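You operate a simulated robot arm through the tools that you are given. There is no shell and no other tool. Be economical: measure what you need, move in short steps, check, and stop when the job is done.

The job below is to be done with a simulated robot arm. You get a single attempt, and the scene is never put back.

Task
Put things in order on the corner end of the steel worktop. At the end: the clear small jar for berry jam stands where the brown stopper stood; the clear vial (marked "Very dark") from the corner end of the steel worktop is in the yellow bowl; the brown stopper from the corner end of the steel worktop stands where the blue box of oats stood; the blue box of oats is on the silver drip tray; whatever was shut is shut again. Leave all else as you found it, and nothing knocked over.
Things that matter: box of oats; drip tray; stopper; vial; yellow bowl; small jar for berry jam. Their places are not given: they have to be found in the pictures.

Only the result counts: the job must be done as asked and must still hold three seconds after the hand-in. Knocking over, shifting, dropping, spilling or breaking anything else fails it. A push-on lid holds only when it is set on centred and level and pressed home; a screw cap is set on level and turned clockwise until tight.

Robot
A 7-joint arm with a two-finger parallel gripper, fixed in place. Base frame: the origin is at the foot of the arm, x ahead of it, y to its left, z up. Units: m, degrees, N and s.
With the tool pointing down near the work surface it reaches from about 0.24 to 0.62 m from the base axis. Its first joint turns from -66.0 to 66.0 degrees. Payload 2.6 kg.
The TCP is the grasp point between the finger pads, 0.03 m short of the fingertips. In the tool frame z runs along the fingers and y along their closing line. Largest opening 0.094 m; finger width 0.028, thickness 0.01; the body of the gripper, 0.05 by 0.096 m, starts 0.055 m behind the TCP.
Orientation is that of the tool frame in the base frame, as a unit quaternion [x, y, z, w]. With the fingers straight down and closing along the base's y, the tool's x points along the base's -x, its y along +y and its z along -z.

Tools
- The arm moves only by the tool drive_tool. Its argument "motion" is a list of rows, each an object of numbers (a shift or turn left out is 0, a gripper value left out holds the last): "dx", "dy", "dz": the shift along the tool's x, y, z in units of 25 mm (1.0 is 25 mm); "wx", "wy", "wz": the turn, a rotation vector about the tool's x, y, z in units of 5 degrees (1.0 is 5 degrees). In form: [{"dx": .., "dy": .., "dz": .., "wx": .., "wy": .., "wz": ..}, ...]. A call has 1 to 12 rows; each row shifts and turns the commanded pose from where the row before left it, along the tool's axes as they then stand. "gripper" is the gripper command, from -1 (fully open) to 1 (shut), values between in proportion, set as the call begins (left out, the last holds). A call with a number of a shift or a turn outside -1 to 1 is refused whole. A row lasts 0.2 s, in which the tool goes at most 0.05 m and 8.6 degrees; a call with a longer step from one row to the next is refused whole, and so is a gripper value outside its range. Where a pose cannot be reached the arm comes as near as it can. A force on the tool above 40 N (or 10 N above the force at the start of the call, whichever is more), or a blocked arm, ends the call early, and 0.2 s more pass. The fingers move at their own pace (about 0.072 m/s each) and stop on an object; they squeeze with about 45 N. The grip force told is the motor's: it shows also when the fingers shut on nothing. Time passes only in rows, and 0.2 s behind the last, so rows that do not move let the fingers close. The reply holds the time, the measured pose of the TCP, the force on the tool along the base axes, the opening and the grip force, in the units named above and with some noise.
- Cameras (640 x 400 px; columns grow to the right, rows downward): "scene" is fixed at [0.0269, 0.4424, 0.5469]; the picture's right is [-0.80, -0.60, 0.00], its down [-0.42, 0.56, -0.71] and it looks along [0.43, -0.57, -0.70] (base axes); focal length 214 px, centre (320, 200). "wrist" rides on the gripper at [0.076, 0.014, -0.102] in the tool frame; the picture's right is [-0.18, 0.98, 0.00], its down [-0.75, -0.14, -0.64] and it looks along [-0.63, -0.12, 0.77] (tool axes); focal length 243 px, centre (320, 200).
- grab_frame(camera): a new picture of that camera. It takes no simulated time.
- probe_pixels(camera, pixels): there is no depth. For up to 12 entries [column, row, z] of the newest picture of that camera ("zoom" is the newest enlarged one), the place [x, y] in the base frame at which the ray of that pixel passes the height z, good to about 0.003 m, but the place of the scene camera against the robot may be out by one fixed shift of up to 0.012 m in any direction. It takes no simulated time.
- inspect(camera, box): a new picture of the part [left, top, right, bottom] of that camera's present view, enlarged. It takes no simulated time.
- finish_job(): hands the job in; it is judged then, once.

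Go step by step. Measure first, check grasps and placings, and put right what went wrong. The budget is 80 turns and 46 pictures, counting those below and the enlarged ones. Unless the task says otherwise, let go and move clear before handing in, and close with one line.

The tools are called after "Request:" by a JSON object that holds its "name" and its "arguments". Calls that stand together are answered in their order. drive_tool: Moves the arm, as the interface text tells. Its arguments: {"type":"object","properties":{"motion":{"type":"array"},"gripper":{"type":"number"}},"required":["motion"]} The other tools are called the same way: grab_frame (camera) takes a picture; probe_pixels (camera, pixels) gives the place at which the rays of pixels pass given heights; inspect (camera, box) takes an enlarged picture of a part of a camera's view; finish_job () hands the job in.

At the start:

```text
clock: 0.0
ee_pos: [0.4051, 0.1361, 0.333]
orientation: [-0.001, 1.0, 0.0, 0.0]
wrist_force: [0.8, 0.2, -0.4]
finger_gap: 0.0939
grasp_force: 0.1
```

scene: 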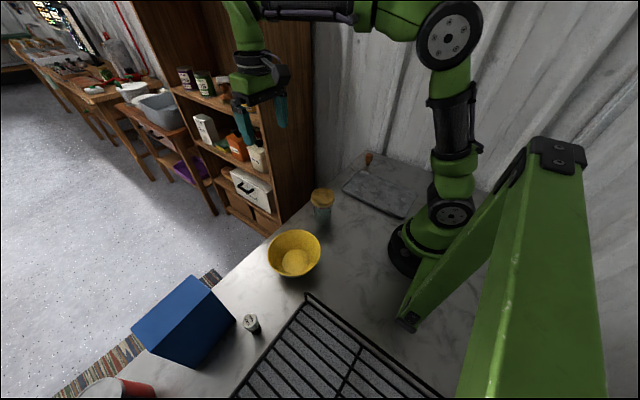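
wrist: 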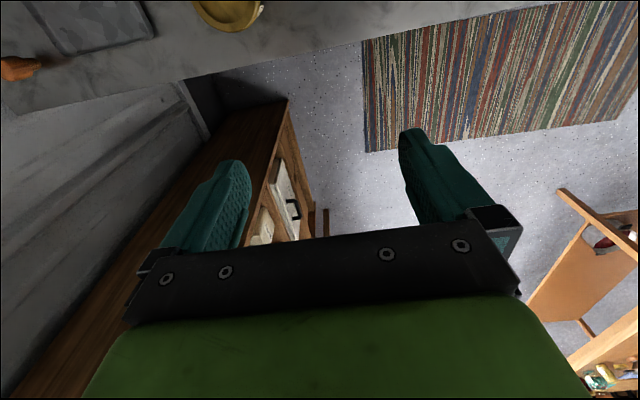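

The scene shows a blue box near (185,320), a yellow bowl (295,253), a lidded jar (322,205), a vial (251,322), a brown thing at (369,158), and a grey slab (383,190). I'll enlarge these to make sure of them.

Request:
{"name": "inspect", "arguments": {"camera": "scene", "box": [260, 140, 440, 290]}}

Request:
{"name": "inspect", "arguments": {"camera": "scene", "box": [60, 250, 300, 400]}}

```text
2.67 times, centred on (350, 215) of scene
```

zoom: 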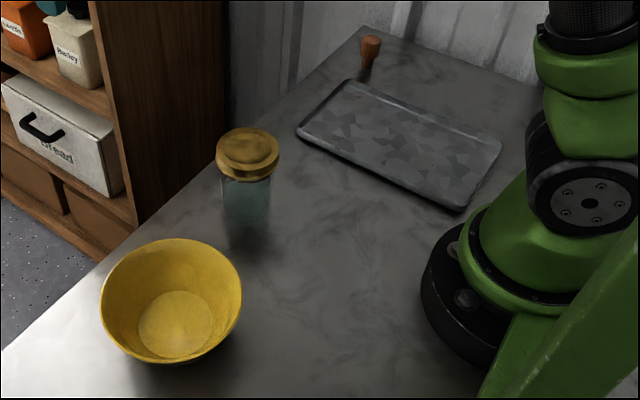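

```text
2.67 times, centred on (180, 325) of scene
```

zoom: 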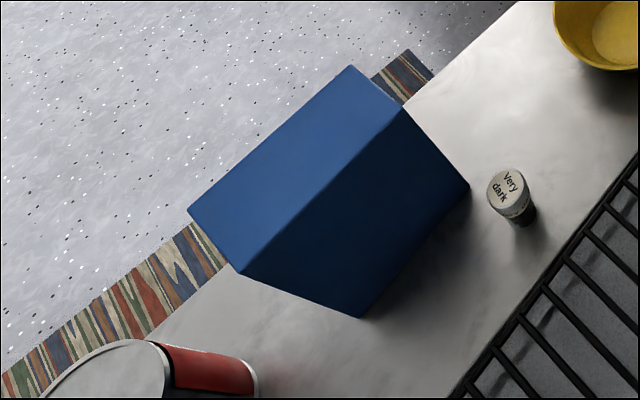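

The jar has a gold lid on, the vial is marked "Very dark", the tray has four clear corners, and the oats box is a tall blue one. I'll measure positions from the scene picture.

Request:
{"name": "probe_pixels", "arguments": {"camera": "scene", "pixels": [[195, 369, 0], [236, 320, 0], [191, 274, 0.15], [131, 329, 0.15], [150, 352, 0.15], [210.7, 291, 0.15], [191, 274, 0.2], [131, 329, 0.2], [150, 352, 0.2], [210.7, 291, 0.2], [256.5, 330.6, 0], [249.75, 320.1, 0.04]]}}

Request:
{"name": "probe_pixels", "arguments": {"camera": "scene", "pixels": [[367.2, 164.7, 0], [369, 155.8, 0.04], [360.1, 170.7, 0.01], [341.8, 189.5, 0.01], [402.9, 218.4, 0.01], [417.9, 195.5, 0.01], [323, 195.5, 0.09], [322, 223, 0], [294.5, 252.5, 0.06], [268, 251, 0.06], [320.5, 252.5, 0.06], [296, 262, 0]]}}

```text
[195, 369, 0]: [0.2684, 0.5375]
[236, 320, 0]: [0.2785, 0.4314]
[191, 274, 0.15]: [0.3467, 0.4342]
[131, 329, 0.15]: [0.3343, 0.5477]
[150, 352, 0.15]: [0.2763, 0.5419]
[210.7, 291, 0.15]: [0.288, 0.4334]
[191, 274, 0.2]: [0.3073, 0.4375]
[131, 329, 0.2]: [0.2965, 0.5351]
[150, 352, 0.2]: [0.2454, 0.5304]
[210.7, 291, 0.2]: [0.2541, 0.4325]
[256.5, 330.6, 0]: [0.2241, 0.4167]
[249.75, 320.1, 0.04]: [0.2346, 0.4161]
```

```text
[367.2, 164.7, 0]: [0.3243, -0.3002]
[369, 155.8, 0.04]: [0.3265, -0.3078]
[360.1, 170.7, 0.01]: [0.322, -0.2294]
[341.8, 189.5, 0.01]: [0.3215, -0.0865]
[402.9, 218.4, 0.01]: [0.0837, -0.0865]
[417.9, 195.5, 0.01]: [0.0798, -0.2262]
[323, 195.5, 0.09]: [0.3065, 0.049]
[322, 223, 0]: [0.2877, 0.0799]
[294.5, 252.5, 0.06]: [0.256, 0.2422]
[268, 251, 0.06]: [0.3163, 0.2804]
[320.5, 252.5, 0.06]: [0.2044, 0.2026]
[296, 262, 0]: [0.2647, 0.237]
```

The box measures about 0.057 × 0.107 × 0.163 m and is centred near (0.302, 0.486). The vial is near (0.225, 0.416), the stopper (0.325, -0.30), the jar (0.30, 0.06), the bowl (0.26, 0.24), and the tray spans x 0.08–0.32, y -0.23–-0.087. The box goes first, so I move towards it and yaw 90°.

Request:
{"name": "drive_tool", "arguments": {"motion": [{"dx": 0.35, "dy": 0.8}, {"dx": 0.35, "dy": 0.8}, {"dx": 0.35, "dy": 0.8}, {"dx": 0.35, "dy": 0.8}, {"dx": 0.35, "dy": 0.8}, {"dx": 0.35, "dy": 0.8}, {"dx": 0.35, "dy": 0.8}, {"dx": 0.35, "dy": 0.8}, {"dx": 0.35, "dy": 0.8}, {"dx": 0.35, "dy": 0.8}, {"dx": 0.35, "dy": 0.8}, {"dx": 0.35, "dy": 0.8}], "gripper": -1}}

Request:
{"name": "drive_tool", "arguments": {"motion": [{"wz": -1}, {"wz": -1}, {"wz": -1}, {"wz": -1}, {"wz": -1}, {"wz": -1}, {"wz": -1}, {"wz": -1}, {"wz": -1}, {"wz": -1}, {"wz": -1}, {"wz": -1}]}}

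Request:
{"name": "drive_tool", "arguments": {"motion": [{"wz": -1}, {"wz": -1}, {"wz": -1}, {"wz": -1}, {"wz": -1}, {"wz": -1}]}}

Request:
{"name": "grab_frame", "arguments": {"camera": "wrist"}}

Request:
{"name": "grab_frame", "arguments": {"camera": "scene"}}

```text
clock: 2.6
ee_pos: [0.2993, 0.3775, 0.3312]
orientation: [0.0, 1.0, -0.001, 0.0]
wrist_force: [0.5, -0.5, 0.1]
finger_gap: 0.0939
grasp_force: 0.1
```

```text
clock: 5.2
ee_pos: [0.2988, 0.3777, 0.3328]
orientation: [-0.501, 0.866, 0.001, 0.0]
wrist_force: [-0.4, 0.5, -0.2]
finger_gap: 0.094
grasp_force: 0.0
```

```text
clock: 6.6
ee_pos: [0.298, 0.3765, 0.3331]
orientation: [0.709, -0.705, 0.0, 0.0]
wrist_force: [-0.4, -0.5, 0.7]
finger_gap: 0.0941
grasp_force: 0.0
```

```text
41 pictures are left
```

wrist: 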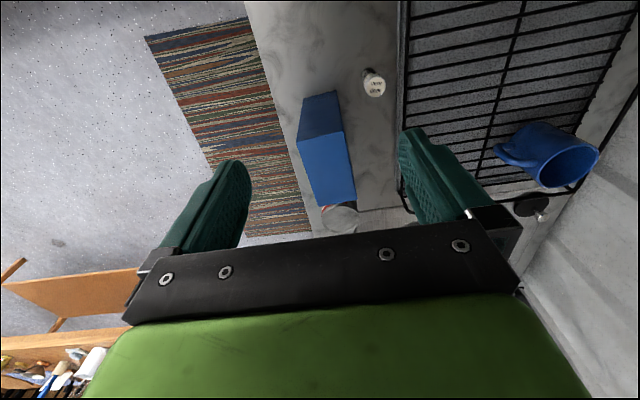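

```text
40 pictures are left
```

scene: 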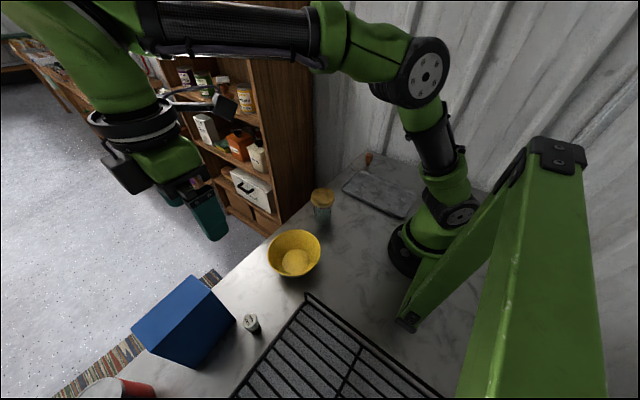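

The wrist view shows the box at (300–356, 90–207) and the vial at (374,82). I'll enlarge for accurate corners.

Request:
{"name": "inspect", "arguments": {"camera": "wrist", "box": [250, 50, 410, 250]}}

```text
2.00 times, centred on (330, 150) of wrist
```

zoom: 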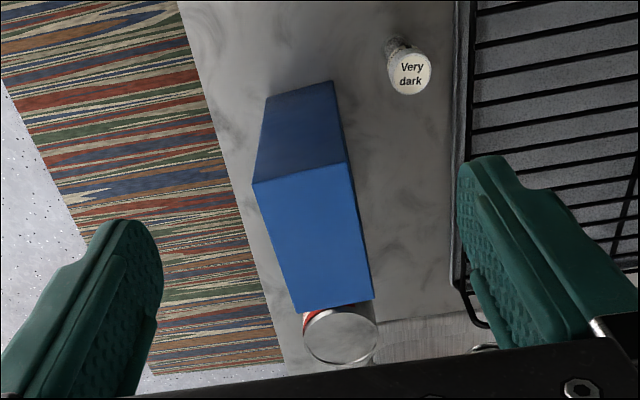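

Request:
{"name": "probe_pixels", "arguments": {"camera": "zoom", "pixels": [[267, 97, 0], [333, 80, 0], [253, 184, 0.163], [348, 161, 0.163], [374, 299, 0.163], [296, 313, 0.163], [348, 161, 0.155], [253, 184, 0.155], [394, 40, 0], [410, 78, 0.045], [340, 340, 0.1]]}}

```text
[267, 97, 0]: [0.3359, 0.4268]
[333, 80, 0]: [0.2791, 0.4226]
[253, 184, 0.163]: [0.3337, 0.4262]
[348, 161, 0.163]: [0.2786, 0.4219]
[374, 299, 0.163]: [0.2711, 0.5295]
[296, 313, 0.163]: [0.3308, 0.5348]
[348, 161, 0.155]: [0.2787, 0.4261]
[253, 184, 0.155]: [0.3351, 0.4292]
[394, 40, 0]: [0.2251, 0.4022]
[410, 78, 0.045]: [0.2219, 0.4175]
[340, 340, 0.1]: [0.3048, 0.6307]
```

The wrist view puts the box centre at (0.304, 0.478), about 4° turned and 0.163 m high. The scene camera reads about 8 mm high in y. I move over it.

Request:
{"name": "drive_tool", "arguments": {"motion": [{"dx": -0.8, "dy": -0.05}, {"dx": -0.8, "dy": -0.05}, {"dx": -0.8, "dy": -0.05}, {"dx": -0.8, "dy": -0.05}, {"dx": -0.86, "dy": -0.02}, {"wz": -0.8}, {"dz": 0.8}, {"dz": 0.8}, {"dz": 0.8}]}}

Request:
{"name": "grab_frame", "arguments": {"camera": "wrist"}}

```text
clock: 8.6
ee_pos: [0.29, 0.458, 0.2572]
orientation: [0.732, -0.682, 0.0, 0.0]
wrist_force: [0.3, -0.7, 0.2]
finger_gap: 0.0938
grasp_force: 0.0
out of reach, approached as far as the arm can: row 4, 5
```

```text
38 pictures are left
```

wrist: 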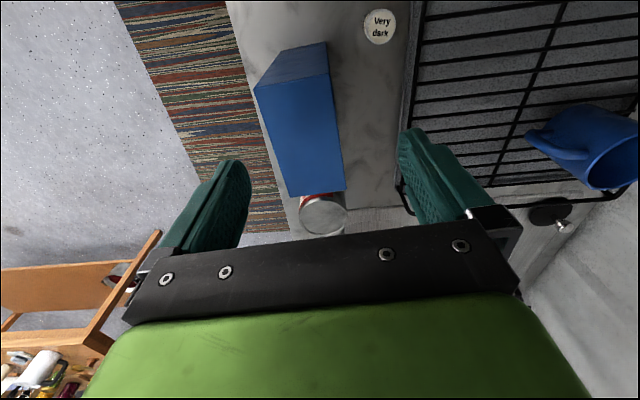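

The reach limit at height stopped it at (0.29, 0.458). I go a bit lower, still above the box, and finish the shift there.

Request:
{"name": "drive_tool", "arguments": {"motion": [{"dz": 0.8}, {"dz": 0.8}, {"dx": -0.38, "dy": -0.3}, {"dx": -0.38, "dy": -0.3}, {}]}}

```text
clock: 9.8
ee_pos: [0.3046, 0.4779, 0.219]
orientation: [0.731, -0.682, 0.0, 0.0]
wrist_force: [0.9, -0.1, 0.3]
finger_gap: 0.094
grasp_force: 0.1
```

Centred at (0.3046, 0.478). I descend to about 0.125 and close.

Request:
{"name": "drive_tool", "arguments": {"motion": [{"dz": 0.75}, {"dz": 0.75}, {"dz": 0.75}, {"dz": 0.75}, {"dz": 0.7}, {}]}}

Request:
{"name": "drive_tool", "arguments": {"motion": [{}, {}, {}, {}, {}], "gripper": 1}}

Request:
{"name": "grab_frame", "arguments": {"camera": "scene"}}

```text
clock: 11.2
ee_pos: [0.3061, 0.4788, 0.1252]
orientation: [0.731, -0.682, 0.001, 0.0]
wrist_force: [-0.1, -0.7, -0.7]
finger_gap: 0.0939
grasp_force: 0.0
```

```text
clock: 12.4
ee_pos: [0.305, 0.4775, 0.1254]
orientation: [0.732, -0.682, 0.0, 0.0]
wrist_force: [-2.0, -0.4, 0.3]
finger_gap: 0.0643
grasp_force: 45.0
```

```text
37 pictures are left
```

scene: 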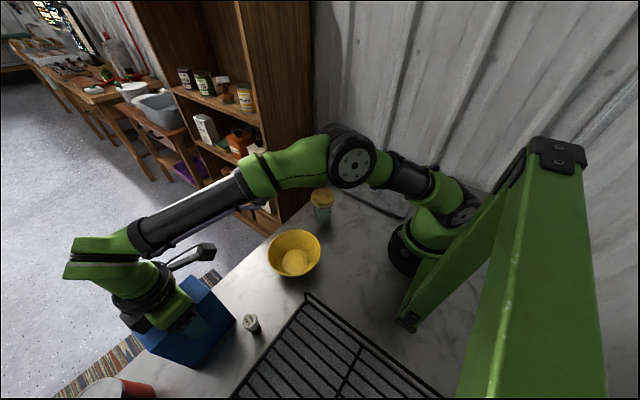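

The box is gripped at a gap of 0.064 with 45 N. I lift it, then carry it inward.

Request:
{"name": "drive_tool", "arguments": {"motion": [{"dz": -0.5}, {"dz": -0.75}, {"dz": -0.75}, {"dz": -0.75}, {"dz": -0.75}, {"dx": 0.8}, {"dx": 0.8}, {"dx": 0.8}, {"dx": 0.8, "dz": -0.6}, {"dx": 0.8, "dz": -0.6}, {"dx": 0.8, "dz": -0.6}, {"dx": 0.8, "dz": -0.6}]}}

Request:
{"name": "grab_frame", "arguments": {"camera": "scene"}}

```text
clock: 15.0
ee_pos: [0.3129, 0.3367, 0.2741]
orientation: [0.732, -0.681, 0.0, 0.0]
wrist_force: [0.4, 0.8, -4.9]
finger_gap: 0.064
grasp_force: 45.4
```

```text
36 pictures are left
```

scene: 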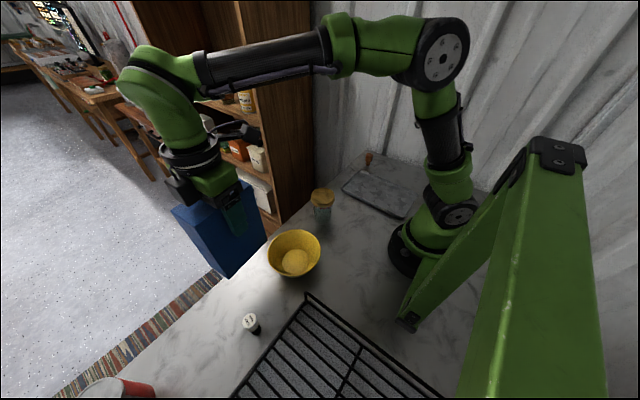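

The box is lifted with its bottom at about 0.149 m and the vial untouched. I carry it across in -y above the bowl and jar, then yaw back by 94°.

Request:
{"name": "drive_tool", "arguments": {"motion": [{"dx": 0.8, "dz": -0.4}, {"dx": 1}, {"dx": 1}, {"dx": 1}, {"dx": 1}, {"dx": 1}, {"dx": 1}, {"dx": 1}, {"dx": 1}, {"dx": 1}, {"dx": 1}, {"dx": 1}]}}

Request:
{"name": "drive_tool", "arguments": {"motion": [{"dx": 1}, {"dx": 1}, {"dx": 1}, {"dx": 1}, {"dx": 1}, {"dx": 1}]}}

Request:
{"name": "drive_tool", "arguments": {"motion": [{"wz": 1}, {"wz": 1}, {"wz": 1}, {"wz": 1}, {"wz": 1}, {"wz": 1}, {"wz": 1}, {"wz": 1}, {"wz": 1}, {"wz": 1}, {"wz": 1}, {"wz": 1}]}}

Request:
{"name": "drive_tool", "arguments": {"motion": [{"wz": 1}, {"wz": 1}, {"wz": 1}, {"wz": 1}, {"wz": 1}, {"wz": 1}, {"wz": 0.8}]}}

Request:
{"name": "grab_frame", "arguments": {"camera": "wrist"}}

Request:
{"name": "grab_frame", "arguments": {"camera": "scene"}}

```text
clock: 17.6
ee_pos: [0.3386, 0.0425, 0.2838]
orientation: [0.732, -0.681, 0.0, 0.001]
wrist_force: [0.7, 0.2, -4.8]
finger_gap: 0.0645
grasp_force: 44.9
```

```text
clock: 19.0
ee_pos: [0.3445, -0.1044, 0.2826]
orientation: [0.732, -0.681, 0.0, 0.0]
wrist_force: [0.4, 0.7, -5.7]
finger_gap: 0.064
grasp_force: 44.7
```

```text
clock: 21.6
ee_pos: [0.3466, -0.1055, 0.2833]
orientation: [-0.292, 0.956, 0.0, 0.0]
wrist_force: [0.2, 0.2, -4.4]
finger_gap: 0.0641
grasp_force: 44.4
```

```text
clock: 23.2
ee_pos: [0.3456, -0.1056, 0.2835]
orientation: [0.0, 1.0, 0.0, 0.0]
wrist_force: [0.3, -0.3, -4.5]
finger_gap: 0.0644
grasp_force: 45.1
```

```text
35 pictures are left
```

wrist: 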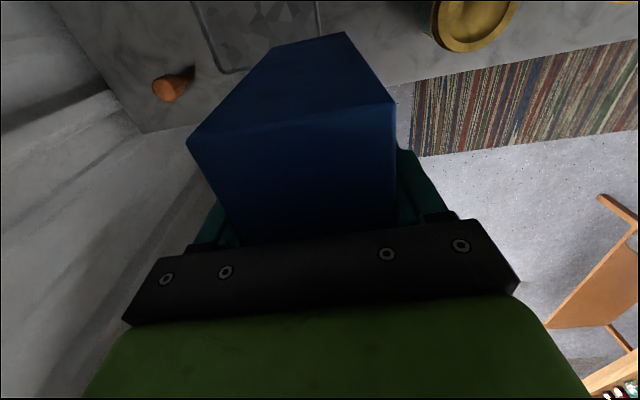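

```text
34 pictures are left
```

scene: 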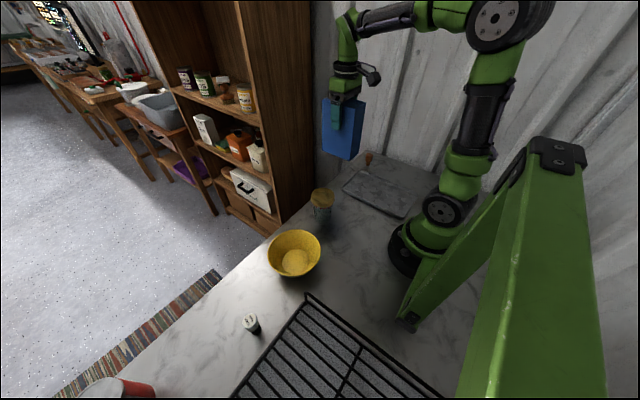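

The box is held upright; the wrist view shows the stopper (168,88), the tray's far edge (~(230,70)), and the jar lid. I probe these for accurate positions.

Request:
{"name": "inspect", "arguments": {"camera": "wrist", "box": [140, 0, 340, 125]}}

Request:
{"name": "probe_pixels", "arguments": {"camera": "wrist", "pixels": [[222, 74, 0.0], [197, 0, 0.0], [320, 0, 0], [190, 75, 0.0], [165, 90, 0.045], [472, 22, 0.1]]}}

```text
3.20 times, centred on (240, 62) of wrist
```

zoom: 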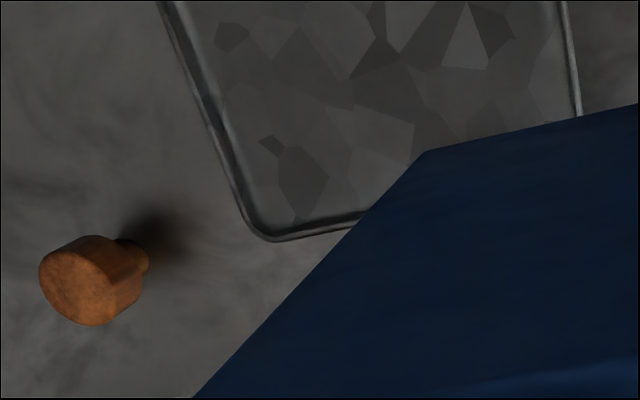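

```text
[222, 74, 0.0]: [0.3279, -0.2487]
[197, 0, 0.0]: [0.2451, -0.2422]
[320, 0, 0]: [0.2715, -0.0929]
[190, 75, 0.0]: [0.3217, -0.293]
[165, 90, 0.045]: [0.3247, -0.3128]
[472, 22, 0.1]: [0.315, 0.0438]
```

Request:
{"name": "probe_pixels", "arguments": {"camera": "zoom", "pixels": [[136, 255, 0.0], [80, 290, 0.04], [80, 290, 0.05], [245, 232, 0.012], [165, 2, 0.012], [562, 2, 0.012], [580, 112, 0.012]]}}

```text
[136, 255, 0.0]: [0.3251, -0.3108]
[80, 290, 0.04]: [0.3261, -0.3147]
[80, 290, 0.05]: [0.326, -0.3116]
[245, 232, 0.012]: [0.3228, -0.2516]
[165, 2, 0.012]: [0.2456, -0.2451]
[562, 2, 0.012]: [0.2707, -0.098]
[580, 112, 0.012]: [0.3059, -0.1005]
```

The tray lies at about y -0.25..-0.098 with its far edge at x≈0.325, so I aim the box at (0.24, -0.169). The stopper stands at (0.325, -0.311).

Request:
{"name": "drive_tool", "arguments": {"motion": [{"dx": 0.7, "dy": -0.42}, {"dx": 0.7, "dy": -0.42}, {"dx": 0.7, "dy": -0.42}, {"dx": 0.7, "dy": -0.42}, {"dx": 0.7, "dy": -0.43}, {"dx": 0.7, "dy": -0.43}, {}, {"dz": 0.8}, {"dz": 0.8}, {"dz": 0.8}, {"dz": 0.8}]}}

Request:
{"name": "grab_frame", "arguments": {"camera": "scene"}}

```text
clock: 25.6
ee_pos: [0.2399, -0.1706, 0.2021]
orientation: [0.0, 1.0, 0.0, 0.001]
wrist_force: [0.0, -0.2, -4.9]
finger_gap: 0.0641
grasp_force: 44.9
```

```text
32 pictures are left
```

scene: 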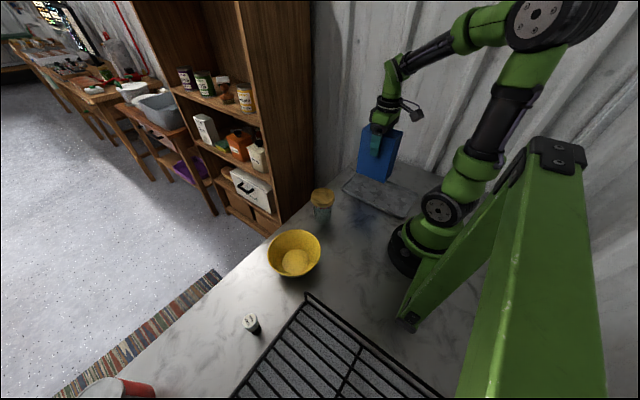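

The box is over the tray at TCP z 0.202. I lower it to just above the tray floor.

Request:
{"name": "drive_tool", "arguments": {"motion": [{"dz": 0.7}, {"dz": 0.7}, {"dz": 0.7}, {"dz": 0.5}, {"dz": 0.1}, {}]}}

Request:
{"name": "drive_tool", "arguments": {"motion": [{"dz": 0.1}, {}]}}

```text
clock: 27.0
ee_pos: [0.2416, -0.1698, 0.1339]
orientation: [-0.001, 1.0, 0.0, 0.0]
wrist_force: [0.3, 0.2, -5.3]
finger_gap: 0.064
grasp_force: 44.6
```

```text
clock: 27.6
ee_pos: [0.2409, -0.1701, 0.1329]
orientation: [0.0, 1.0, 0.0, 0.0]
wrist_force: [0.7, 0.5, -5.9]
finger_gap: 0.0643
grasp_force: 45.1
```

Request:
{"name": "drive_tool", "arguments": {"motion": [{"dz": 0.1}, {}]}}

Request:
{"name": "drive_tool", "arguments": {"motion": [{"dz": 0.08}, {}]}}

Request:
{"name": "inspect", "arguments": {"camera": "scene", "box": [310, 90, 450, 230]}}

```text
clock: 28.2
ee_pos: [0.2401, -0.17, 0.1302]
orientation: [0.0, 1.0, 0.0, 0.001]
wrist_force: [-0.1, -0.2, -4.6]
finger_gap: 0.0641
grasp_force: 44.9
```

```text
clock: 28.8
ee_pos: [0.2405, -0.1707, 0.1287]
orientation: [0.0, 1.0, 0.0, 0.002]
wrist_force: [-5.2, 1.5, 23.1]
finger_gap: 0.0642
grasp_force: 45.5
```

```text
2.86 times, centred on (380, 160) of scene
```

zoom: 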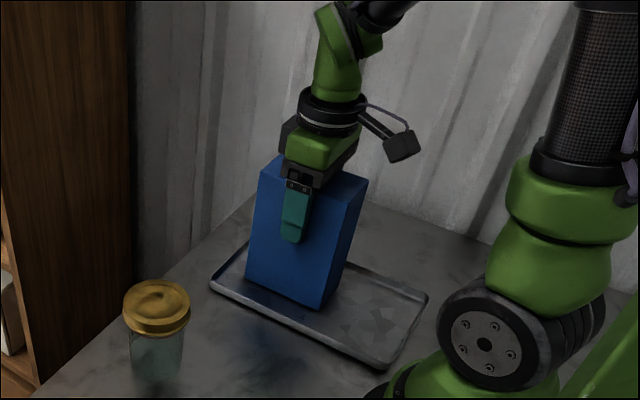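

There's contact at 23 N and the box is standing on the tray. I ease up slightly, open, and rise.

Request:
{"name": "drive_tool", "arguments": {"motion": [{"dz": -0.03}, {}]}}

Request:
{"name": "drive_tool", "arguments": {"motion": [{}, {}, {}, {}], "gripper": -1}}

Request:
{"name": "drive_tool", "arguments": {"motion": [{"dz": -0.4}, {"dz": -0.8}, {"dz": -0.8}, {"dz": -0.8}, {"dz": -0.8}, {}]}}

Request:
{"name": "inspect", "arguments": {"camera": "scene", "box": [310, 90, 450, 230]}}

```text
clock: 29.4
ee_pos: [0.2396, -0.1702, 0.1293]
orientation: [0.0, 1.0, -0.001, 0.0]
wrist_force: [-7.8, -1.9, 17.9]
finger_gap: 0.0638
grasp_force: 45.2
```

```text
clock: 30.4
ee_pos: [0.2407, -0.1702, 0.1298]
orientation: [-0.001, 1.0, -0.001, 0.001]
wrist_force: [-0.4, 0.2, 0.0]
finger_gap: 0.094
grasp_force: 0.1
```

```text
clock: 31.8
ee_pos: [0.2405, -0.1693, 0.22]
orientation: [-0.001, 1.0, 0.001, -0.001]
wrist_force: [0.1, 0.2, -0.3]
finger_gap: 0.094
grasp_force: 0.0
```

```text
2.86 times, centred on (380, 160) of scene
```

zoom: 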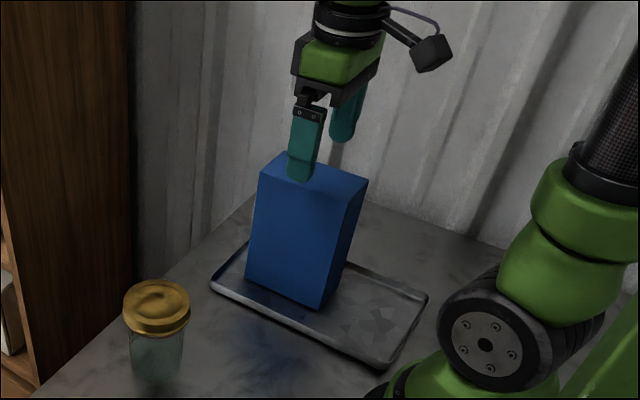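

The box stands free on the tray. I go over to the stopper.

Request:
{"name": "drive_tool", "arguments": {"motion": [{"dz": -0.8}, {"dx": -0.42, "dy": -0.71}, {"dx": -0.42, "dy": -0.71}, {"dx": -0.42, "dy": -0.71}, {"dx": -0.42, "dy": -0.71}, {"dx": -0.42, "dy": -0.71}, {"dx": -0.42, "dy": -0.71}, {"dx": -0.42, "dy": -0.71}, {"dx": -0.42, "dy": -0.7}, {}]}}

Request:
{"name": "grab_frame", "arguments": {"camera": "wrist"}}

Request:
{"name": "inspect", "arguments": {"camera": "scene", "box": [310, 60, 450, 200]}}

```text
clock: 34.0
ee_pos: [0.3275, -0.3117, 0.24]
orientation: [0.0, 1.0, 0.0, 0.0]
wrist_force: [0.5, 0.3, -0.1]
finger_gap: 0.0941
grasp_force: 0.1
```

```text
29 pictures are left
```

wrist: 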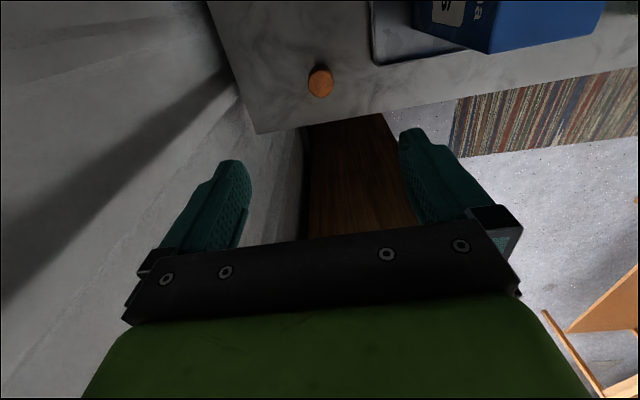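

```text
2.86 times, centred on (380, 130) of scene
```

zoom: 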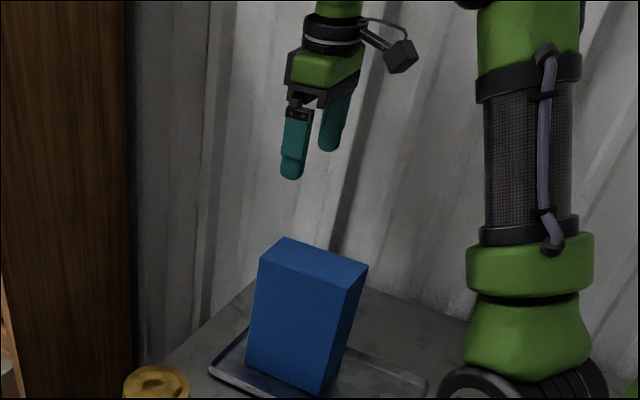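

Request:
{"name": "inspect", "arguments": {"camera": "wrist", "box": [240, 40, 400, 140]}}

Request:
{"name": "probe_pixels", "arguments": {"camera": "wrist", "pixels": [[215, 20, 0], [258, 133, 0], [238, 80, 0]]}}

```text
4.00 times, centred on (320, 90) of wrist
```

zoom: 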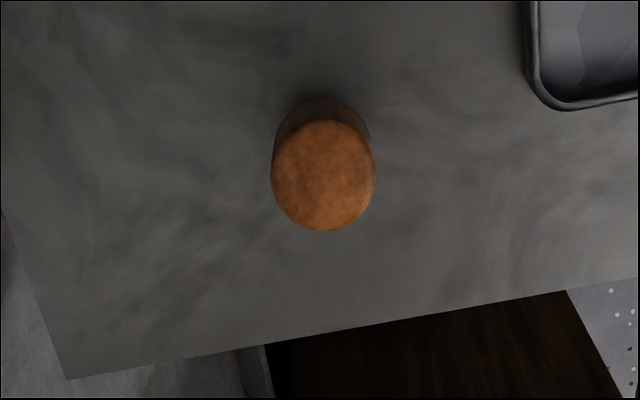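

```text
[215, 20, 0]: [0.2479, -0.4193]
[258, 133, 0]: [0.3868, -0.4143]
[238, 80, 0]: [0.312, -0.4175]
```

Request:
{"name": "probe_pixels", "arguments": {"camera": "zoom", "pixels": [[323, 175, 0.045], [271, 175, 0.045], [376, 175, 0.045], [323, 175, 0.035], [320, 98, 0.02], [320, 98, 0.0], [323, 231, 0.045], [323, 120, 0.045]]}}

```text
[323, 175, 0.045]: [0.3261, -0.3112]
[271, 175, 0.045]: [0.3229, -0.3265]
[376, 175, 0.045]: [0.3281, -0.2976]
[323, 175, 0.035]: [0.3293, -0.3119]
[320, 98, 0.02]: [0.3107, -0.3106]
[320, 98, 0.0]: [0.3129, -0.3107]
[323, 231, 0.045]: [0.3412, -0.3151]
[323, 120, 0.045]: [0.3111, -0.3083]
```

The stopper is about 0.03 m wide, 0.045 m tall, centred at (0.326, -0.311), and the wall is clear at y≈-0.417. I descend and grip it.

Request:
{"name": "drive_tool", "arguments": {"motion": [{"dx": 0.06, "dz": 0.8}, {"dz": 0.8}, {"dz": 0.8}, {"dz": 0.8}, {"dz": 0.8}, {"dz": 0.8}, {"dz": 0.8}, {"dz": 0.8}, {"dz": 0.8}, {"dz": 0.6}, {"dz": 0.36}, {}]}}

Request:
{"name": "drive_tool", "arguments": {"motion": [{}, {}, {}, {}, {}], "gripper": 1}}

Request:
{"name": "inspect", "arguments": {"camera": "wrist", "box": [200, 40, 440, 240]}}

```text
clock: 36.6
ee_pos: [0.323, -0.3103, 0.0355]
orientation: [0.0, 1.0, -0.001, 0.0]
wrist_force: [0.1, 0.0, -0.1]
finger_gap: 0.094
grasp_force: 0.0
```

```text
clock: 37.8
ee_pos: [0.3231, -0.3114, 0.0364]
orientation: [-0.001, 1.0, 0.0, 0.0]
wrist_force: [-0.6, 1.0, -0.1]
finger_gap: 0.0282
grasp_force: 45.1
```

```text
2.00 times, centred on (320, 140) of wrist
```

zoom: 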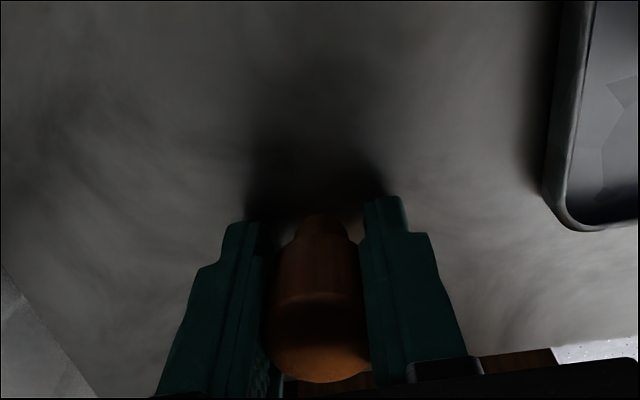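

The stopper is held (gap 0.028). I lift it and carry it across at a height clear of everything.

Request:
{"name": "drive_tool", "arguments": {"motion": [{"dz": -0.5}, {"dz": -0.8}, {"dz": -0.8}, {"dz": -0.8}, {"dz": -0.8}, {"dz": -0.8}, {"dz": -0.8}, {"dz": -0.8}, {"dz": -0.8}, {"dz": -0.8}, {"dz": -0.8}, {"dx": -0.4}]}}

Request:
{"name": "drive_tool", "arguments": {"motion": [{"dy": 1}, {"dy": 1}, {"dy": 1}, {"dy": 1}, {"dy": 1}, {"dy": 1}, {"dy": 1}, {"dy": 1}, {"dy": 1}, {"dy": 1}, {"dy": 1}, {"dy": 1}]}}

Request:
{"name": "drive_tool", "arguments": {"motion": [{"dy": 1}, {"dy": 1}, {"dy": 1}, {"dy": 1}, {"dy": 1}, {"dy": 1}, {"dy": 1}, {"dy": 1}, {"dy": 1}, {"dy": 1}, {"dy": 1}, {"dy": 1}]}}

Request:
{"name": "drive_tool", "arguments": {"motion": [{"dy": 1}, {"dy": 1}, {"dy": 1}, {"dy": 1}, {"dz": 0.8}, {"dz": 0.8}, {"dz": 0.8}, {"dz": 0.8}, {}]}}

Request:
{"name": "grab_frame", "arguments": {"camera": "scene"}}

Request:
{"name": "grab_frame", "arguments": {"camera": "wrist"}}

```text
clock: 40.4
ee_pos: [0.3354, -0.312, 0.248]
orientation: [0.0, 1.0, 0.0, 0.0]
wrist_force: [0.4, 0.8, -0.7]
finger_gap: 0.0281
grasp_force: 44.8
```

```text
clock: 43.0
ee_pos: [0.3349, -0.0097, 0.2469]
orientation: [0.0, 1.0, 0.0, 0.0]
wrist_force: [-0.8, -1.2, -0.7]
finger_gap: 0.0278
grasp_force: 45.2
```

```text
clock: 45.6
ee_pos: [0.3341, 0.2883, 0.2487]
orientation: [0.0, 1.0, 0.0, 0.0]
wrist_force: [-0.6, -0.2, -0.5]
finger_gap: 0.028
grasp_force: 45.1
```

```text
clock: 47.6
ee_pos: [0.3328, 0.388, 0.1691]
orientation: [0.0, 1.0, 0.0, 0.0]
wrist_force: [-0.2, -1.0, 0.6]
finger_gap: 0.0281
grasp_force: 44.9
```

```text
25 pictures are left
```

scene: 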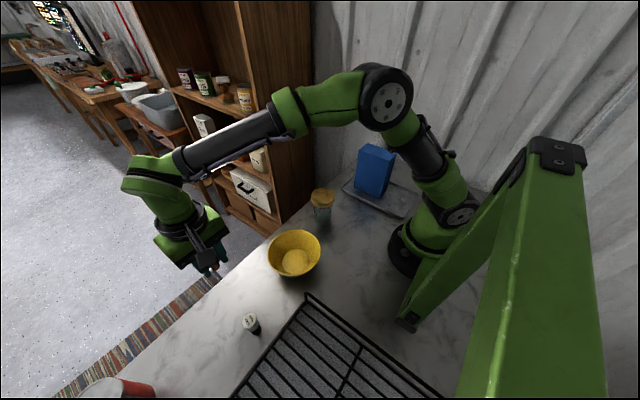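

```text
24 pictures are left
```

wrist: 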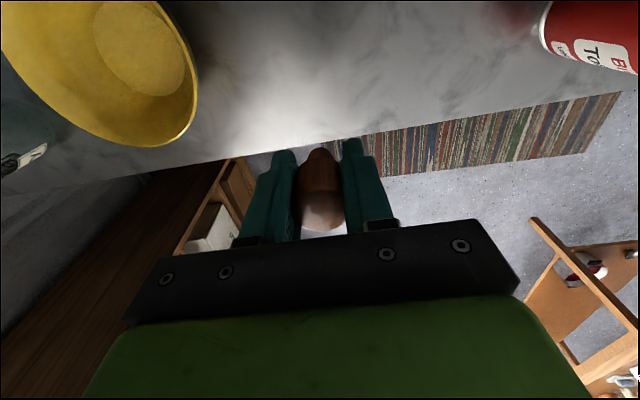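

The stopper is held upright. I go to (0.302, 0.478) and lower it.

Request:
{"name": "drive_tool", "arguments": {"motion": [{"dx": 0.31, "dy": 0.9}, {"dx": 0.31, "dy": 0.9}, {"dx": 0.31, "dy": 0.9}, {"dx": 0.3, "dy": 0.9}, {"dz": 0.8}, {"dz": 0.8}, {"dz": 0.8}, {"dz": 0.8}, {"dz": 0.8}, {}]}}

```text
clock: 49.8
ee_pos: [0.3039, 0.4769, 0.0659]
orientation: [0.0, 1.0, 0.0, 0.0]
wrist_force: [-0.3, 0.0, -0.2]
finger_gap: 0.0282
grasp_force: 44.7
```

Request:
{"name": "drive_tool", "arguments": {"motion": [{"dx": 0.05, "dz": 0.5}, {"dz": 0.4}, {"dz": 0.2}, {}]}}

Request:
{"name": "drive_tool", "arguments": {"motion": [{"dz": 0.06}, {}]}}

Request:
{"name": "inspect", "arguments": {"camera": "wrist", "box": [200, 40, 440, 240]}}

```text
clock: 50.8
ee_pos: [0.3014, 0.477, 0.039]
orientation: [-0.001, 1.0, 0.001, 0.0]
wrist_force: [-0.5, 0.4, 0.5]
finger_gap: 0.028
grasp_force: 44.7
```

```text
clock: 51.4
ee_pos: [0.3007, 0.4765, 0.0394]
orientation: [-0.001, 1.0, 0.0, 0.001]
wrist_force: [-0.2, -0.8, 0.0]
finger_gap: 0.0279
grasp_force: 45.2
```

```text
2.00 times, centred on (320, 140) of wrist
```

zoom: 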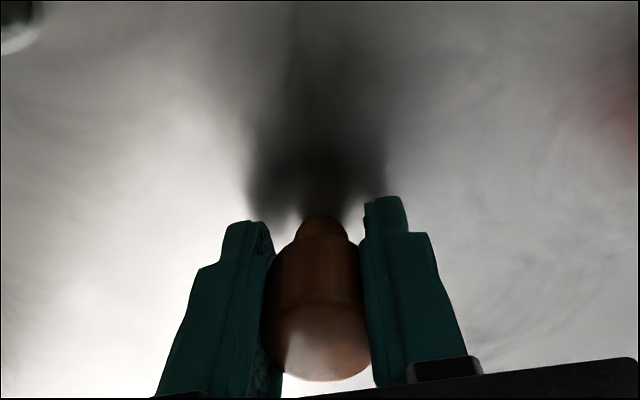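

No contact yet, so I lower in small steps until force shows.

Request:
{"name": "drive_tool", "arguments": {"motion": [{"dz": 0.05}, {}]}}

Request:
{"name": "drive_tool", "arguments": {"motion": [{"dz": 0.05}, {}]}}

```text
clock: 52.0
ee_pos: [0.3013, 0.4761, 0.037]
orientation: [0.0, 1.0, 0.001, 0.0]
wrist_force: [-0.6, -0.7, -0.6]
finger_gap: 0.0279
grasp_force: 45.2
```

```text
clock: 52.6
ee_pos: [0.3019, 0.4784, 0.0355]
orientation: [-0.001, 1.0, 0.0, 0.0]
wrist_force: [-0.7, 0.1, -0.2]
finger_gap: 0.0279
grasp_force: 44.6
```

Request:
{"name": "drive_tool", "arguments": {"motion": [{"dz": 0.04}, {}]}}

Request:
{"name": "drive_tool", "arguments": {"motion": [{"dz": 0.03}, {}]}}

```text
clock: 53.2
ee_pos: [0.3013, 0.4772, 0.0345]
orientation: [-0.001, 1.0, -0.001, 0.0]
wrist_force: [-0.1, -0.2, -0.8]
finger_gap: 0.028
grasp_force: 45.5
```

```text
clock: 53.8
ee_pos: [0.3019, 0.4783, 0.0352]
orientation: [-0.001, 1.0, 0.0, 0.0]
wrist_force: [0.3, 0.6, 2.5]
finger_gap: 0.028
grasp_force: 44.7
```

First contact shows at 2.5 N. I release and rise.

Request:
{"name": "drive_tool", "arguments": {"motion": [{}, {}, {}, {}], "gripper": -1}}

Request:
{"name": "drive_tool", "arguments": {"motion": [{"dz": -0.4}, {"dz": -0.8}, {"dz": -0.8}, {"dz": -0.8}, {"dz": -0.8}, {"dz": -0.8}, {}]}}

Request:
{"name": "inspect", "arguments": {"camera": "wrist", "box": [160, 0, 480, 200]}}

```text
clock: 54.8
ee_pos: [0.3017, 0.4781, 0.0349]
orientation: [0.001, 1.0, 0.001, 0.0]
wrist_force: [-0.4, -0.2, 0.2]
finger_gap: 0.0939
grasp_force: 0.1
```

```text
clock: 56.4
ee_pos: [0.3009, 0.478, 0.1451]
orientation: [-0.001, 1.0, 0.0, 0.0]
wrist_force: [-0.2, 1.3, -0.7]
finger_gap: 0.0939
grasp_force: 0.0
```

```text
2.00 times, centred on (320, 100) of wrist
```

zoom: 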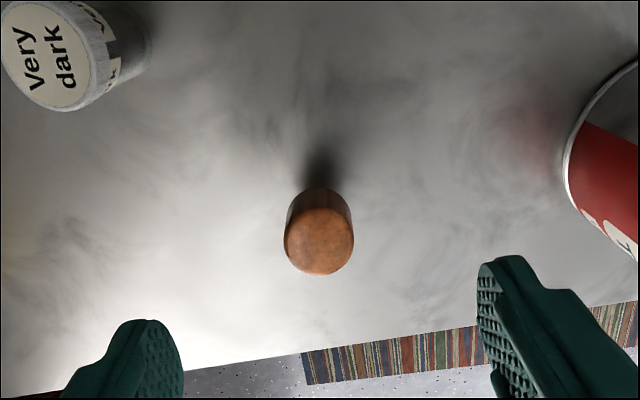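

Request:
{"name": "probe_pixels", "arguments": {"camera": "zoom", "pixels": [[319, 240, 0.045], [52, 55, 0.045], [52, 55, 0.055], [8, 40, 0.05], [92, 60, 0.05], [150, 55, 0.0], [52, 12, 0.05], [75, 108, 0.05]]}}

```text
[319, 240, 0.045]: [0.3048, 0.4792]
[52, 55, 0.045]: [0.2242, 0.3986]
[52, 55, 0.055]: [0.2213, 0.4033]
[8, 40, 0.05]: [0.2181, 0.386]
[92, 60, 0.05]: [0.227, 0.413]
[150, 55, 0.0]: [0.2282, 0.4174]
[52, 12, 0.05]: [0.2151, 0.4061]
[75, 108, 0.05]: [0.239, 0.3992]
```

The stopper stands at (0.305, 0.479), just where the box was. The vial appears about 0.065 m tall near (0.22, 0.408); I move above it for a close look.

Request:
{"name": "drive_tool", "arguments": {"motion": [{"dz": -0.8}, {"dz": -0.8}, {"dz": -0.4}, {"dx": 0.8, "dy": -0.7}, {"dx": 0.8, "dy": -0.7}, {"dx": 0.8, "dy": -0.7}, {"dx": 0.8, "dy": -0.7}, {}]}}

Request:
{"name": "inspect", "arguments": {"camera": "wrist", "box": [160, 0, 480, 200]}}

Request:
{"name": "probe_pixels", "arguments": {"camera": "scene", "pixels": [[305, 295, 0.03], [270, 342, 0.03], [305, 295, 0.0], [270, 342, 0.0]]}}

```text
clock: 58.2
ee_pos: [0.2209, 0.4086, 0.1954]
orientation: [-0.001, 1.0, 0.0, 0.0]
wrist_force: [-0.1, -0.2, 0.3]
finger_gap: 0.0941
grasp_force: 0.1
```

```text
2.00 times, centred on (320, 100) of wrist
```

zoom: 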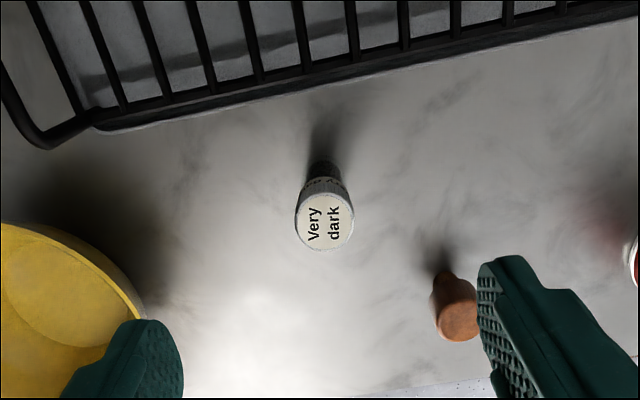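

```text
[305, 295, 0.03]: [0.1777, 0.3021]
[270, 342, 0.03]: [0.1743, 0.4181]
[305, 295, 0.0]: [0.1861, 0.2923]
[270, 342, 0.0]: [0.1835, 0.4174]
```

Request:
{"name": "probe_pixels", "arguments": {"camera": "zoom", "pixels": [[324, 222, 0.05], [324, 222, 0.06], [324, 222, 0.07], [323, 162, 0.0], [295, 222, 0.06], [354, 222, 0.06], [323, 176, 0.06], [60, 235, 0.06], [148, 305, 0.06], [104, 265, 0.07]]}}

```text
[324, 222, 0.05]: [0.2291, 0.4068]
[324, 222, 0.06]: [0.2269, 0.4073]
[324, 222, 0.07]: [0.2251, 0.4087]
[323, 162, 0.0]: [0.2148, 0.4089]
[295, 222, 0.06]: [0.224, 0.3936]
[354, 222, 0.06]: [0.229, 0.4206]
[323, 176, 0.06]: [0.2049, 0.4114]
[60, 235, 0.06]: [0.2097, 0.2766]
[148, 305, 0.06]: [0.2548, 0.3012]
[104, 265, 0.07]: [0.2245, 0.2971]
```

The vial centre is about (0.2265, 0.408), Ø0.027 and height ~0.06; the rack edge is at x≈0.18, clear. I descend and grip.

Request:
{"name": "drive_tool", "arguments": {"motion": [{"dx": -0.22, "dz": 0.8}, {"dz": 0.8}, {"dz": 0.8}, {"dz": 0.8}, {"dz": 0.8}, {"dz": 0.8}, {"dz": 0.8}, {"dz": 0.4}, {}]}}

Request:
{"name": "drive_tool", "arguments": {"motion": [{}, {}, {}, {}, {}], "gripper": 1}}

Request:
{"name": "inspect", "arguments": {"camera": "wrist", "box": [200, 40, 440, 240]}}

```text
clock: 60.2
ee_pos: [0.229, 0.4076, 0.0439]
orientation: [0.0, 1.0, 0.0, 0.0]
wrist_force: [-0.1, -0.7, -0.8]
finger_gap: 0.0941
grasp_force: 0.1
```

```text
clock: 61.4
ee_pos: [0.2288, 0.4082, 0.0444]
orientation: [0.0, 1.0, 0.0, 0.001]
wrist_force: [1.0, 0.5, 0.1]
finger_gap: 0.0264
grasp_force: 45.1
```

```text
2.00 times, centred on (320, 140) of wrist
```

zoom: 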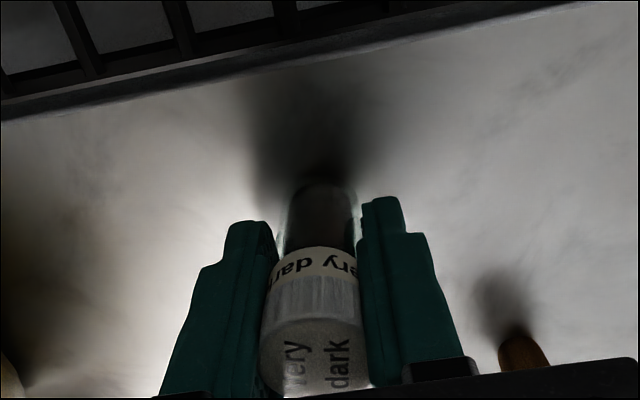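

The vial is held (gap 0.026). I lift it and carry it over the bowl.

Request:
{"name": "drive_tool", "arguments": {"motion": [{"dz": -0.5}, {"dz": -0.8}, {"dz": -0.8}, {"dz": -0.8}, {"dz": -0.8}, {"dz": -0.8}, {"dz": -0.8}, {"dz": -0.8}]}}

Request:
{"name": "drive_tool", "arguments": {"motion": [{"dx": -0.14, "dy": -0.79}, {"dx": -0.14, "dy": -0.79}, {"dx": -0.14, "dy": -0.79}, {"dx": -0.14, "dy": -0.79}, {"dx": -0.14, "dy": -0.79}, {"dx": -0.14, "dy": -0.79}, {"dx": -0.14, "dy": -0.79}, {"dx": -0.14, "dy": -0.79}, {"dx": -0.14, "dy": -0.79}, {}]}}

Request:
{"name": "grab_frame", "arguments": {"camera": "wrist"}}

Request:
{"name": "grab_frame", "arguments": {"camera": "scene"}}

```text
clock: 63.2
ee_pos: [0.2267, 0.4067, 0.198]
orientation: [0.0, 1.0, -0.001, 0.0]
wrist_force: [-1.3, 0.7, -0.3]
finger_gap: 0.0267
grasp_force: 45.2
```

```text
clock: 65.4
ee_pos: [0.2573, 0.2302, 0.1983]
orientation: [0.0, 1.0, -0.001, 0.001]
wrist_force: [-0.1, -0.5, -0.6]
finger_gap: 0.0265
grasp_force: 45.1
```

```text
19 pictures are left
```

wrist: 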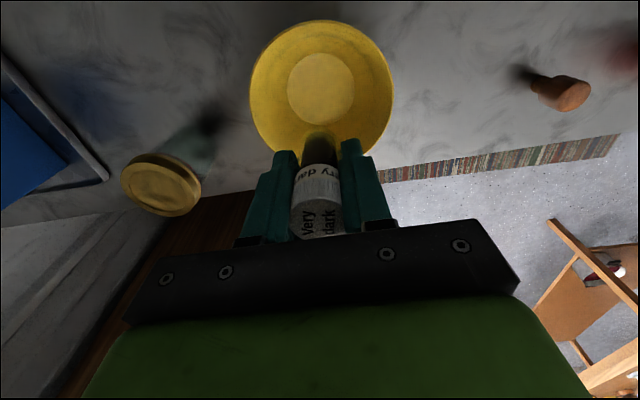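

```text
18 pictures are left
```

scene: 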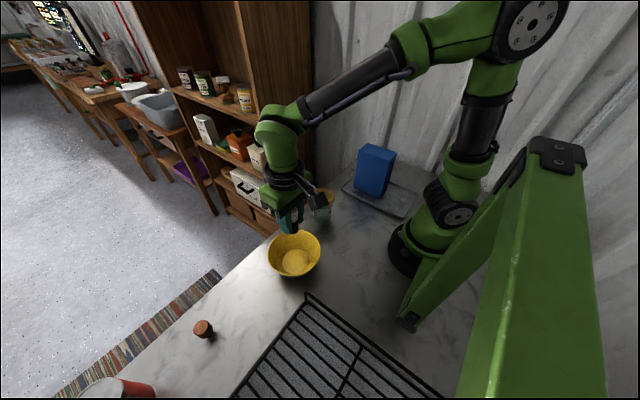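

The bowl's floor circle is at (321,88) and its rim spans (249–394, 20–155) in the wrist view. I probe these, and the jar.

Request:
{"name": "probe_pixels", "arguments": {"camera": "wrist", "pixels": [[321, 88, 0.005], [287, 92, 0.005], [355, 86, 0.005], [320, 53, 0.005], [250, 95, 0.06], [393, 80, 0.06], [318, 21, 0.06], [250, 95, 0.08], [393, 80, 0.08], [160, 185, 0.09], [124, 183, 0.09], [200, 187, 0.09]]}}

Request:
{"name": "probe_pixels", "arguments": {"camera": "scene", "pixels": [[296, 262, 0.005], [294.5, 252.5, 0.06], [294.5, 252.5, 0.08]]}}

```text
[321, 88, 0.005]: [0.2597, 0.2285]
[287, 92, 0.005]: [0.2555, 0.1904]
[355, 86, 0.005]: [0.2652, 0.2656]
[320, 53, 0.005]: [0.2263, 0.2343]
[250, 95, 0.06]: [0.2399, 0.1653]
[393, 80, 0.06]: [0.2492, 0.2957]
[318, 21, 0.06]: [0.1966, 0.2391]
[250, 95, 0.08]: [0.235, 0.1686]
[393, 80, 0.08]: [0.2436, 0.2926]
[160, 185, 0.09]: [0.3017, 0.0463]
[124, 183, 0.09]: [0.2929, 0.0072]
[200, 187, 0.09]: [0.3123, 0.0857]
```

```text
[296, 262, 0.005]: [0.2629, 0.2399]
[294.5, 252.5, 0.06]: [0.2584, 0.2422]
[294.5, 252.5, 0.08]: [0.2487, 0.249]
```

The bowl floor is centred at (0.260, 0.229) with radius ~0.037. I lower the vial into it, upright.

Request:
{"name": "drive_tool", "arguments": {"motion": [{"dx": -0.1, "dy": -0.05, "dz": 0.8}, {"dz": 0.8}, {"dz": 0.8}, {"dz": 0.8}, {"dz": 0.8}, {"dz": 0.7}, {"dz": 0.5}, {}]}}

Request:
{"name": "drive_tool", "arguments": {"motion": [{"dz": 0.12}, {}]}}

Request:
{"name": "inspect", "arguments": {"camera": "scene", "box": [240, 170, 380, 310]}}

```text
clock: 67.2
ee_pos: [0.2608, 0.2297, 0.0666]
orientation: [0.0, 1.0, 0.0, 0.0]
wrist_force: [0.2, -0.1, -0.5]
finger_gap: 0.0265
grasp_force: 45.3
```

```text
clock: 67.8
ee_pos: [0.2612, 0.2293, 0.0647]
orientation: [0.0, 1.0, 0.0, 0.0]
wrist_force: [-0.7, 0.0, 0.3]
finger_gap: 0.0265
grasp_force: 45.0
```

```text
2.86 times, centred on (310, 240) of scene
```

zoom: 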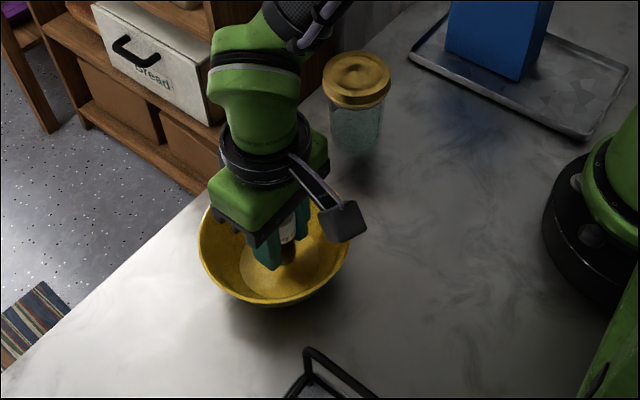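

Not in contact yet at 0.0647, so I lower further in small steps.

Request:
{"name": "drive_tool", "arguments": {"motion": [{"dz": 0.15}, {"dz": 0.1}, {}]}}

Request:
{"name": "drive_tool", "arguments": {"motion": [{"dz": 0.1}, {}]}}

Request:
{"name": "drive_tool", "arguments": {"motion": [{"dz": 0.06}, {}]}}

```text
clock: 68.6
ee_pos: [0.2598, 0.2307, 0.0577]
orientation: [0.0, 1.0, 0.001, 0.0]
wrist_force: [-0.8, 0.0, -0.4]
finger_gap: 0.0265
grasp_force: 44.9
```

```text
clock: 69.2
ee_pos: [0.2596, 0.23, 0.0559]
orientation: [0.0, 1.0, 0.0, 0.0]
wrist_force: [-0.1, -0.3, -0.5]
finger_gap: 0.0268
grasp_force: 45.2
```

```text
clock: 69.8
ee_pos: [0.2609, 0.2293, 0.0541]
orientation: [-0.001, 1.0, 0.0, 0.0]
wrist_force: [0.1, -0.3, -0.2]
finger_gap: 0.0266
grasp_force: 45.1
```

Request:
{"name": "drive_tool", "arguments": {"motion": [{"dz": 0.06}, {}]}}

Request:
{"name": "drive_tool", "arguments": {"motion": [{"dz": 0.06}, {}]}}

Request:
{"name": "drive_tool", "arguments": {"motion": [{"dz": 0.06}, {}]}}

```text
clock: 70.4
ee_pos: [0.2609, 0.2292, 0.053]
orientation: [0.0, 1.0, -0.001, 0.0]
wrist_force: [-0.8, -0.1, -1.0]
finger_gap: 0.0265
grasp_force: 44.5
```

```text
clock: 71.0
ee_pos: [0.2608, 0.2298, 0.0517]
orientation: [0.0, 1.0, 0.0, 0.0]
wrist_force: [-3.1, -2.7, 10.6]
finger_gap: 0.0264
grasp_force: 44.8
```

```text
clock: 71.6
ee_pos: [0.2605, 0.23, 0.0505]
orientation: [-0.001, 1.0, 0.001, 0.001]
wrist_force: [-5.4, -0.4, 26.7]
finger_gap: 0.0267
grasp_force: 44.7
```

Contact is firm. I ease up 1.5 mm, open only to about 0.04 m inside the bowl, and rise.

Request:
{"name": "drive_tool", "arguments": {"motion": [{"dz": -0.06}, {}]}}

Request:
{"name": "drive_tool", "arguments": {"motion": [{}, {}, {}], "gripper": 0.15}}

Request:
{"name": "drive_tool", "arguments": {"motion": [{"dz": -0.2}, {"dz": -0.5}, {"dz": -0.8}, {"dz": -0.8}, {"dz": -0.8}, {"dz": -0.8}, {"dz": -0.8}, {"dz": -0.8}, {}]}}

Request:
{"name": "grab_frame", "arguments": {"camera": "wrist"}}

Request:
{"name": "inspect", "arguments": {"camera": "scene", "box": [240, 170, 380, 310]}}

```text
clock: 72.2
ee_pos: [0.2607, 0.2295, 0.05]
orientation: [-0.002, 1.0, 0.0, 0.0]
wrist_force: [-2.0, 4.0, 15.2]
finger_gap: 0.0265
grasp_force: 45.0
```

```text
clock: 73.0
ee_pos: [0.2602, 0.2297, 0.0518]
orientation: [0.0, 1.0, 0.0, 0.0]
wrist_force: [-0.9, -0.3, 0.4]
finger_gap: 0.0399
grasp_force: 0.1
```

```text
clock: 75.0
ee_pos: [0.26, 0.2293, 0.1885]
orientation: [0.0, 1.0, 0.0, 0.0]
wrist_force: [-0.1, 0.3, -0.5]
finger_gap: 0.0396
grasp_force: 0.1
```

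```text
16 pictures are left
```

wrist: 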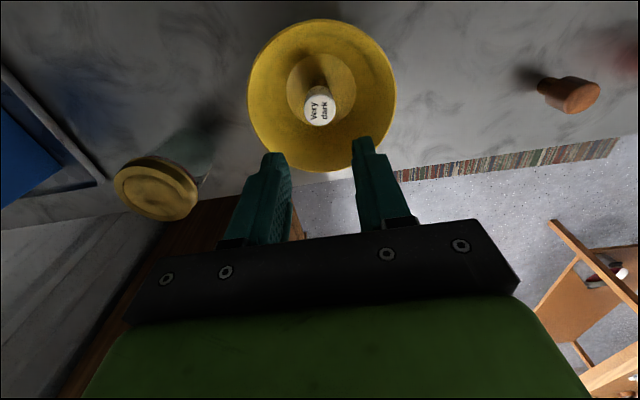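

```text
2.86 times, centred on (310, 240) of scene
```

zoom: 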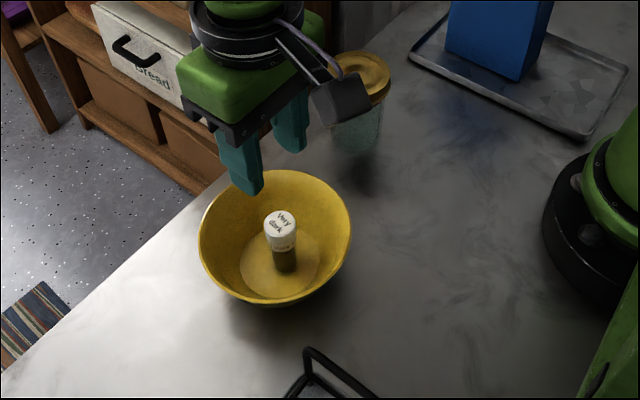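

The vial stands upright in the bowl. I go over the jar and open the gripper.

Request:
{"name": "drive_tool", "arguments": {"motion": [{"dz": -0.8}, {"dz": -0.8}, {"dx": -0.14, "dy": -0.8}, {"dx": -0.14, "dy": -0.8}, {"dx": -0.14, "dy": -0.8}, {"dx": -0.14, "dy": -0.8}, {"dx": -0.14, "dy": -0.8}, {"dx": -0.14, "dy": -0.8}, {"dx": -0.14, "dy": -0.8}, {"dx": -0.14, "dy": -0.8}, {"dx": -0.14, "dy": -0.8}, {}], "gripper": -1}}

Request:
{"name": "inspect", "arguments": {"camera": "wrist", "box": [160, 0, 480, 200]}}

```text
clock: 77.6
ee_pos: [0.2931, 0.0489, 0.2277]
orientation: [-0.001, 1.0, 0.0, 0.0]
wrist_force: [0.0, 0.2, 0.4]
finger_gap: 0.0944
grasp_force: 0.1
```

```text
2.00 times, centred on (320, 100) of wrist
```

zoom: 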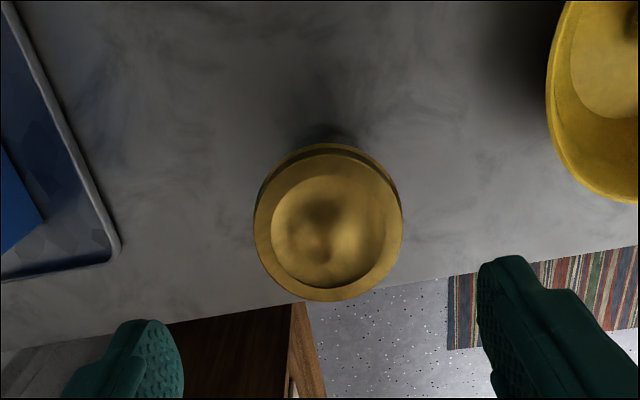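

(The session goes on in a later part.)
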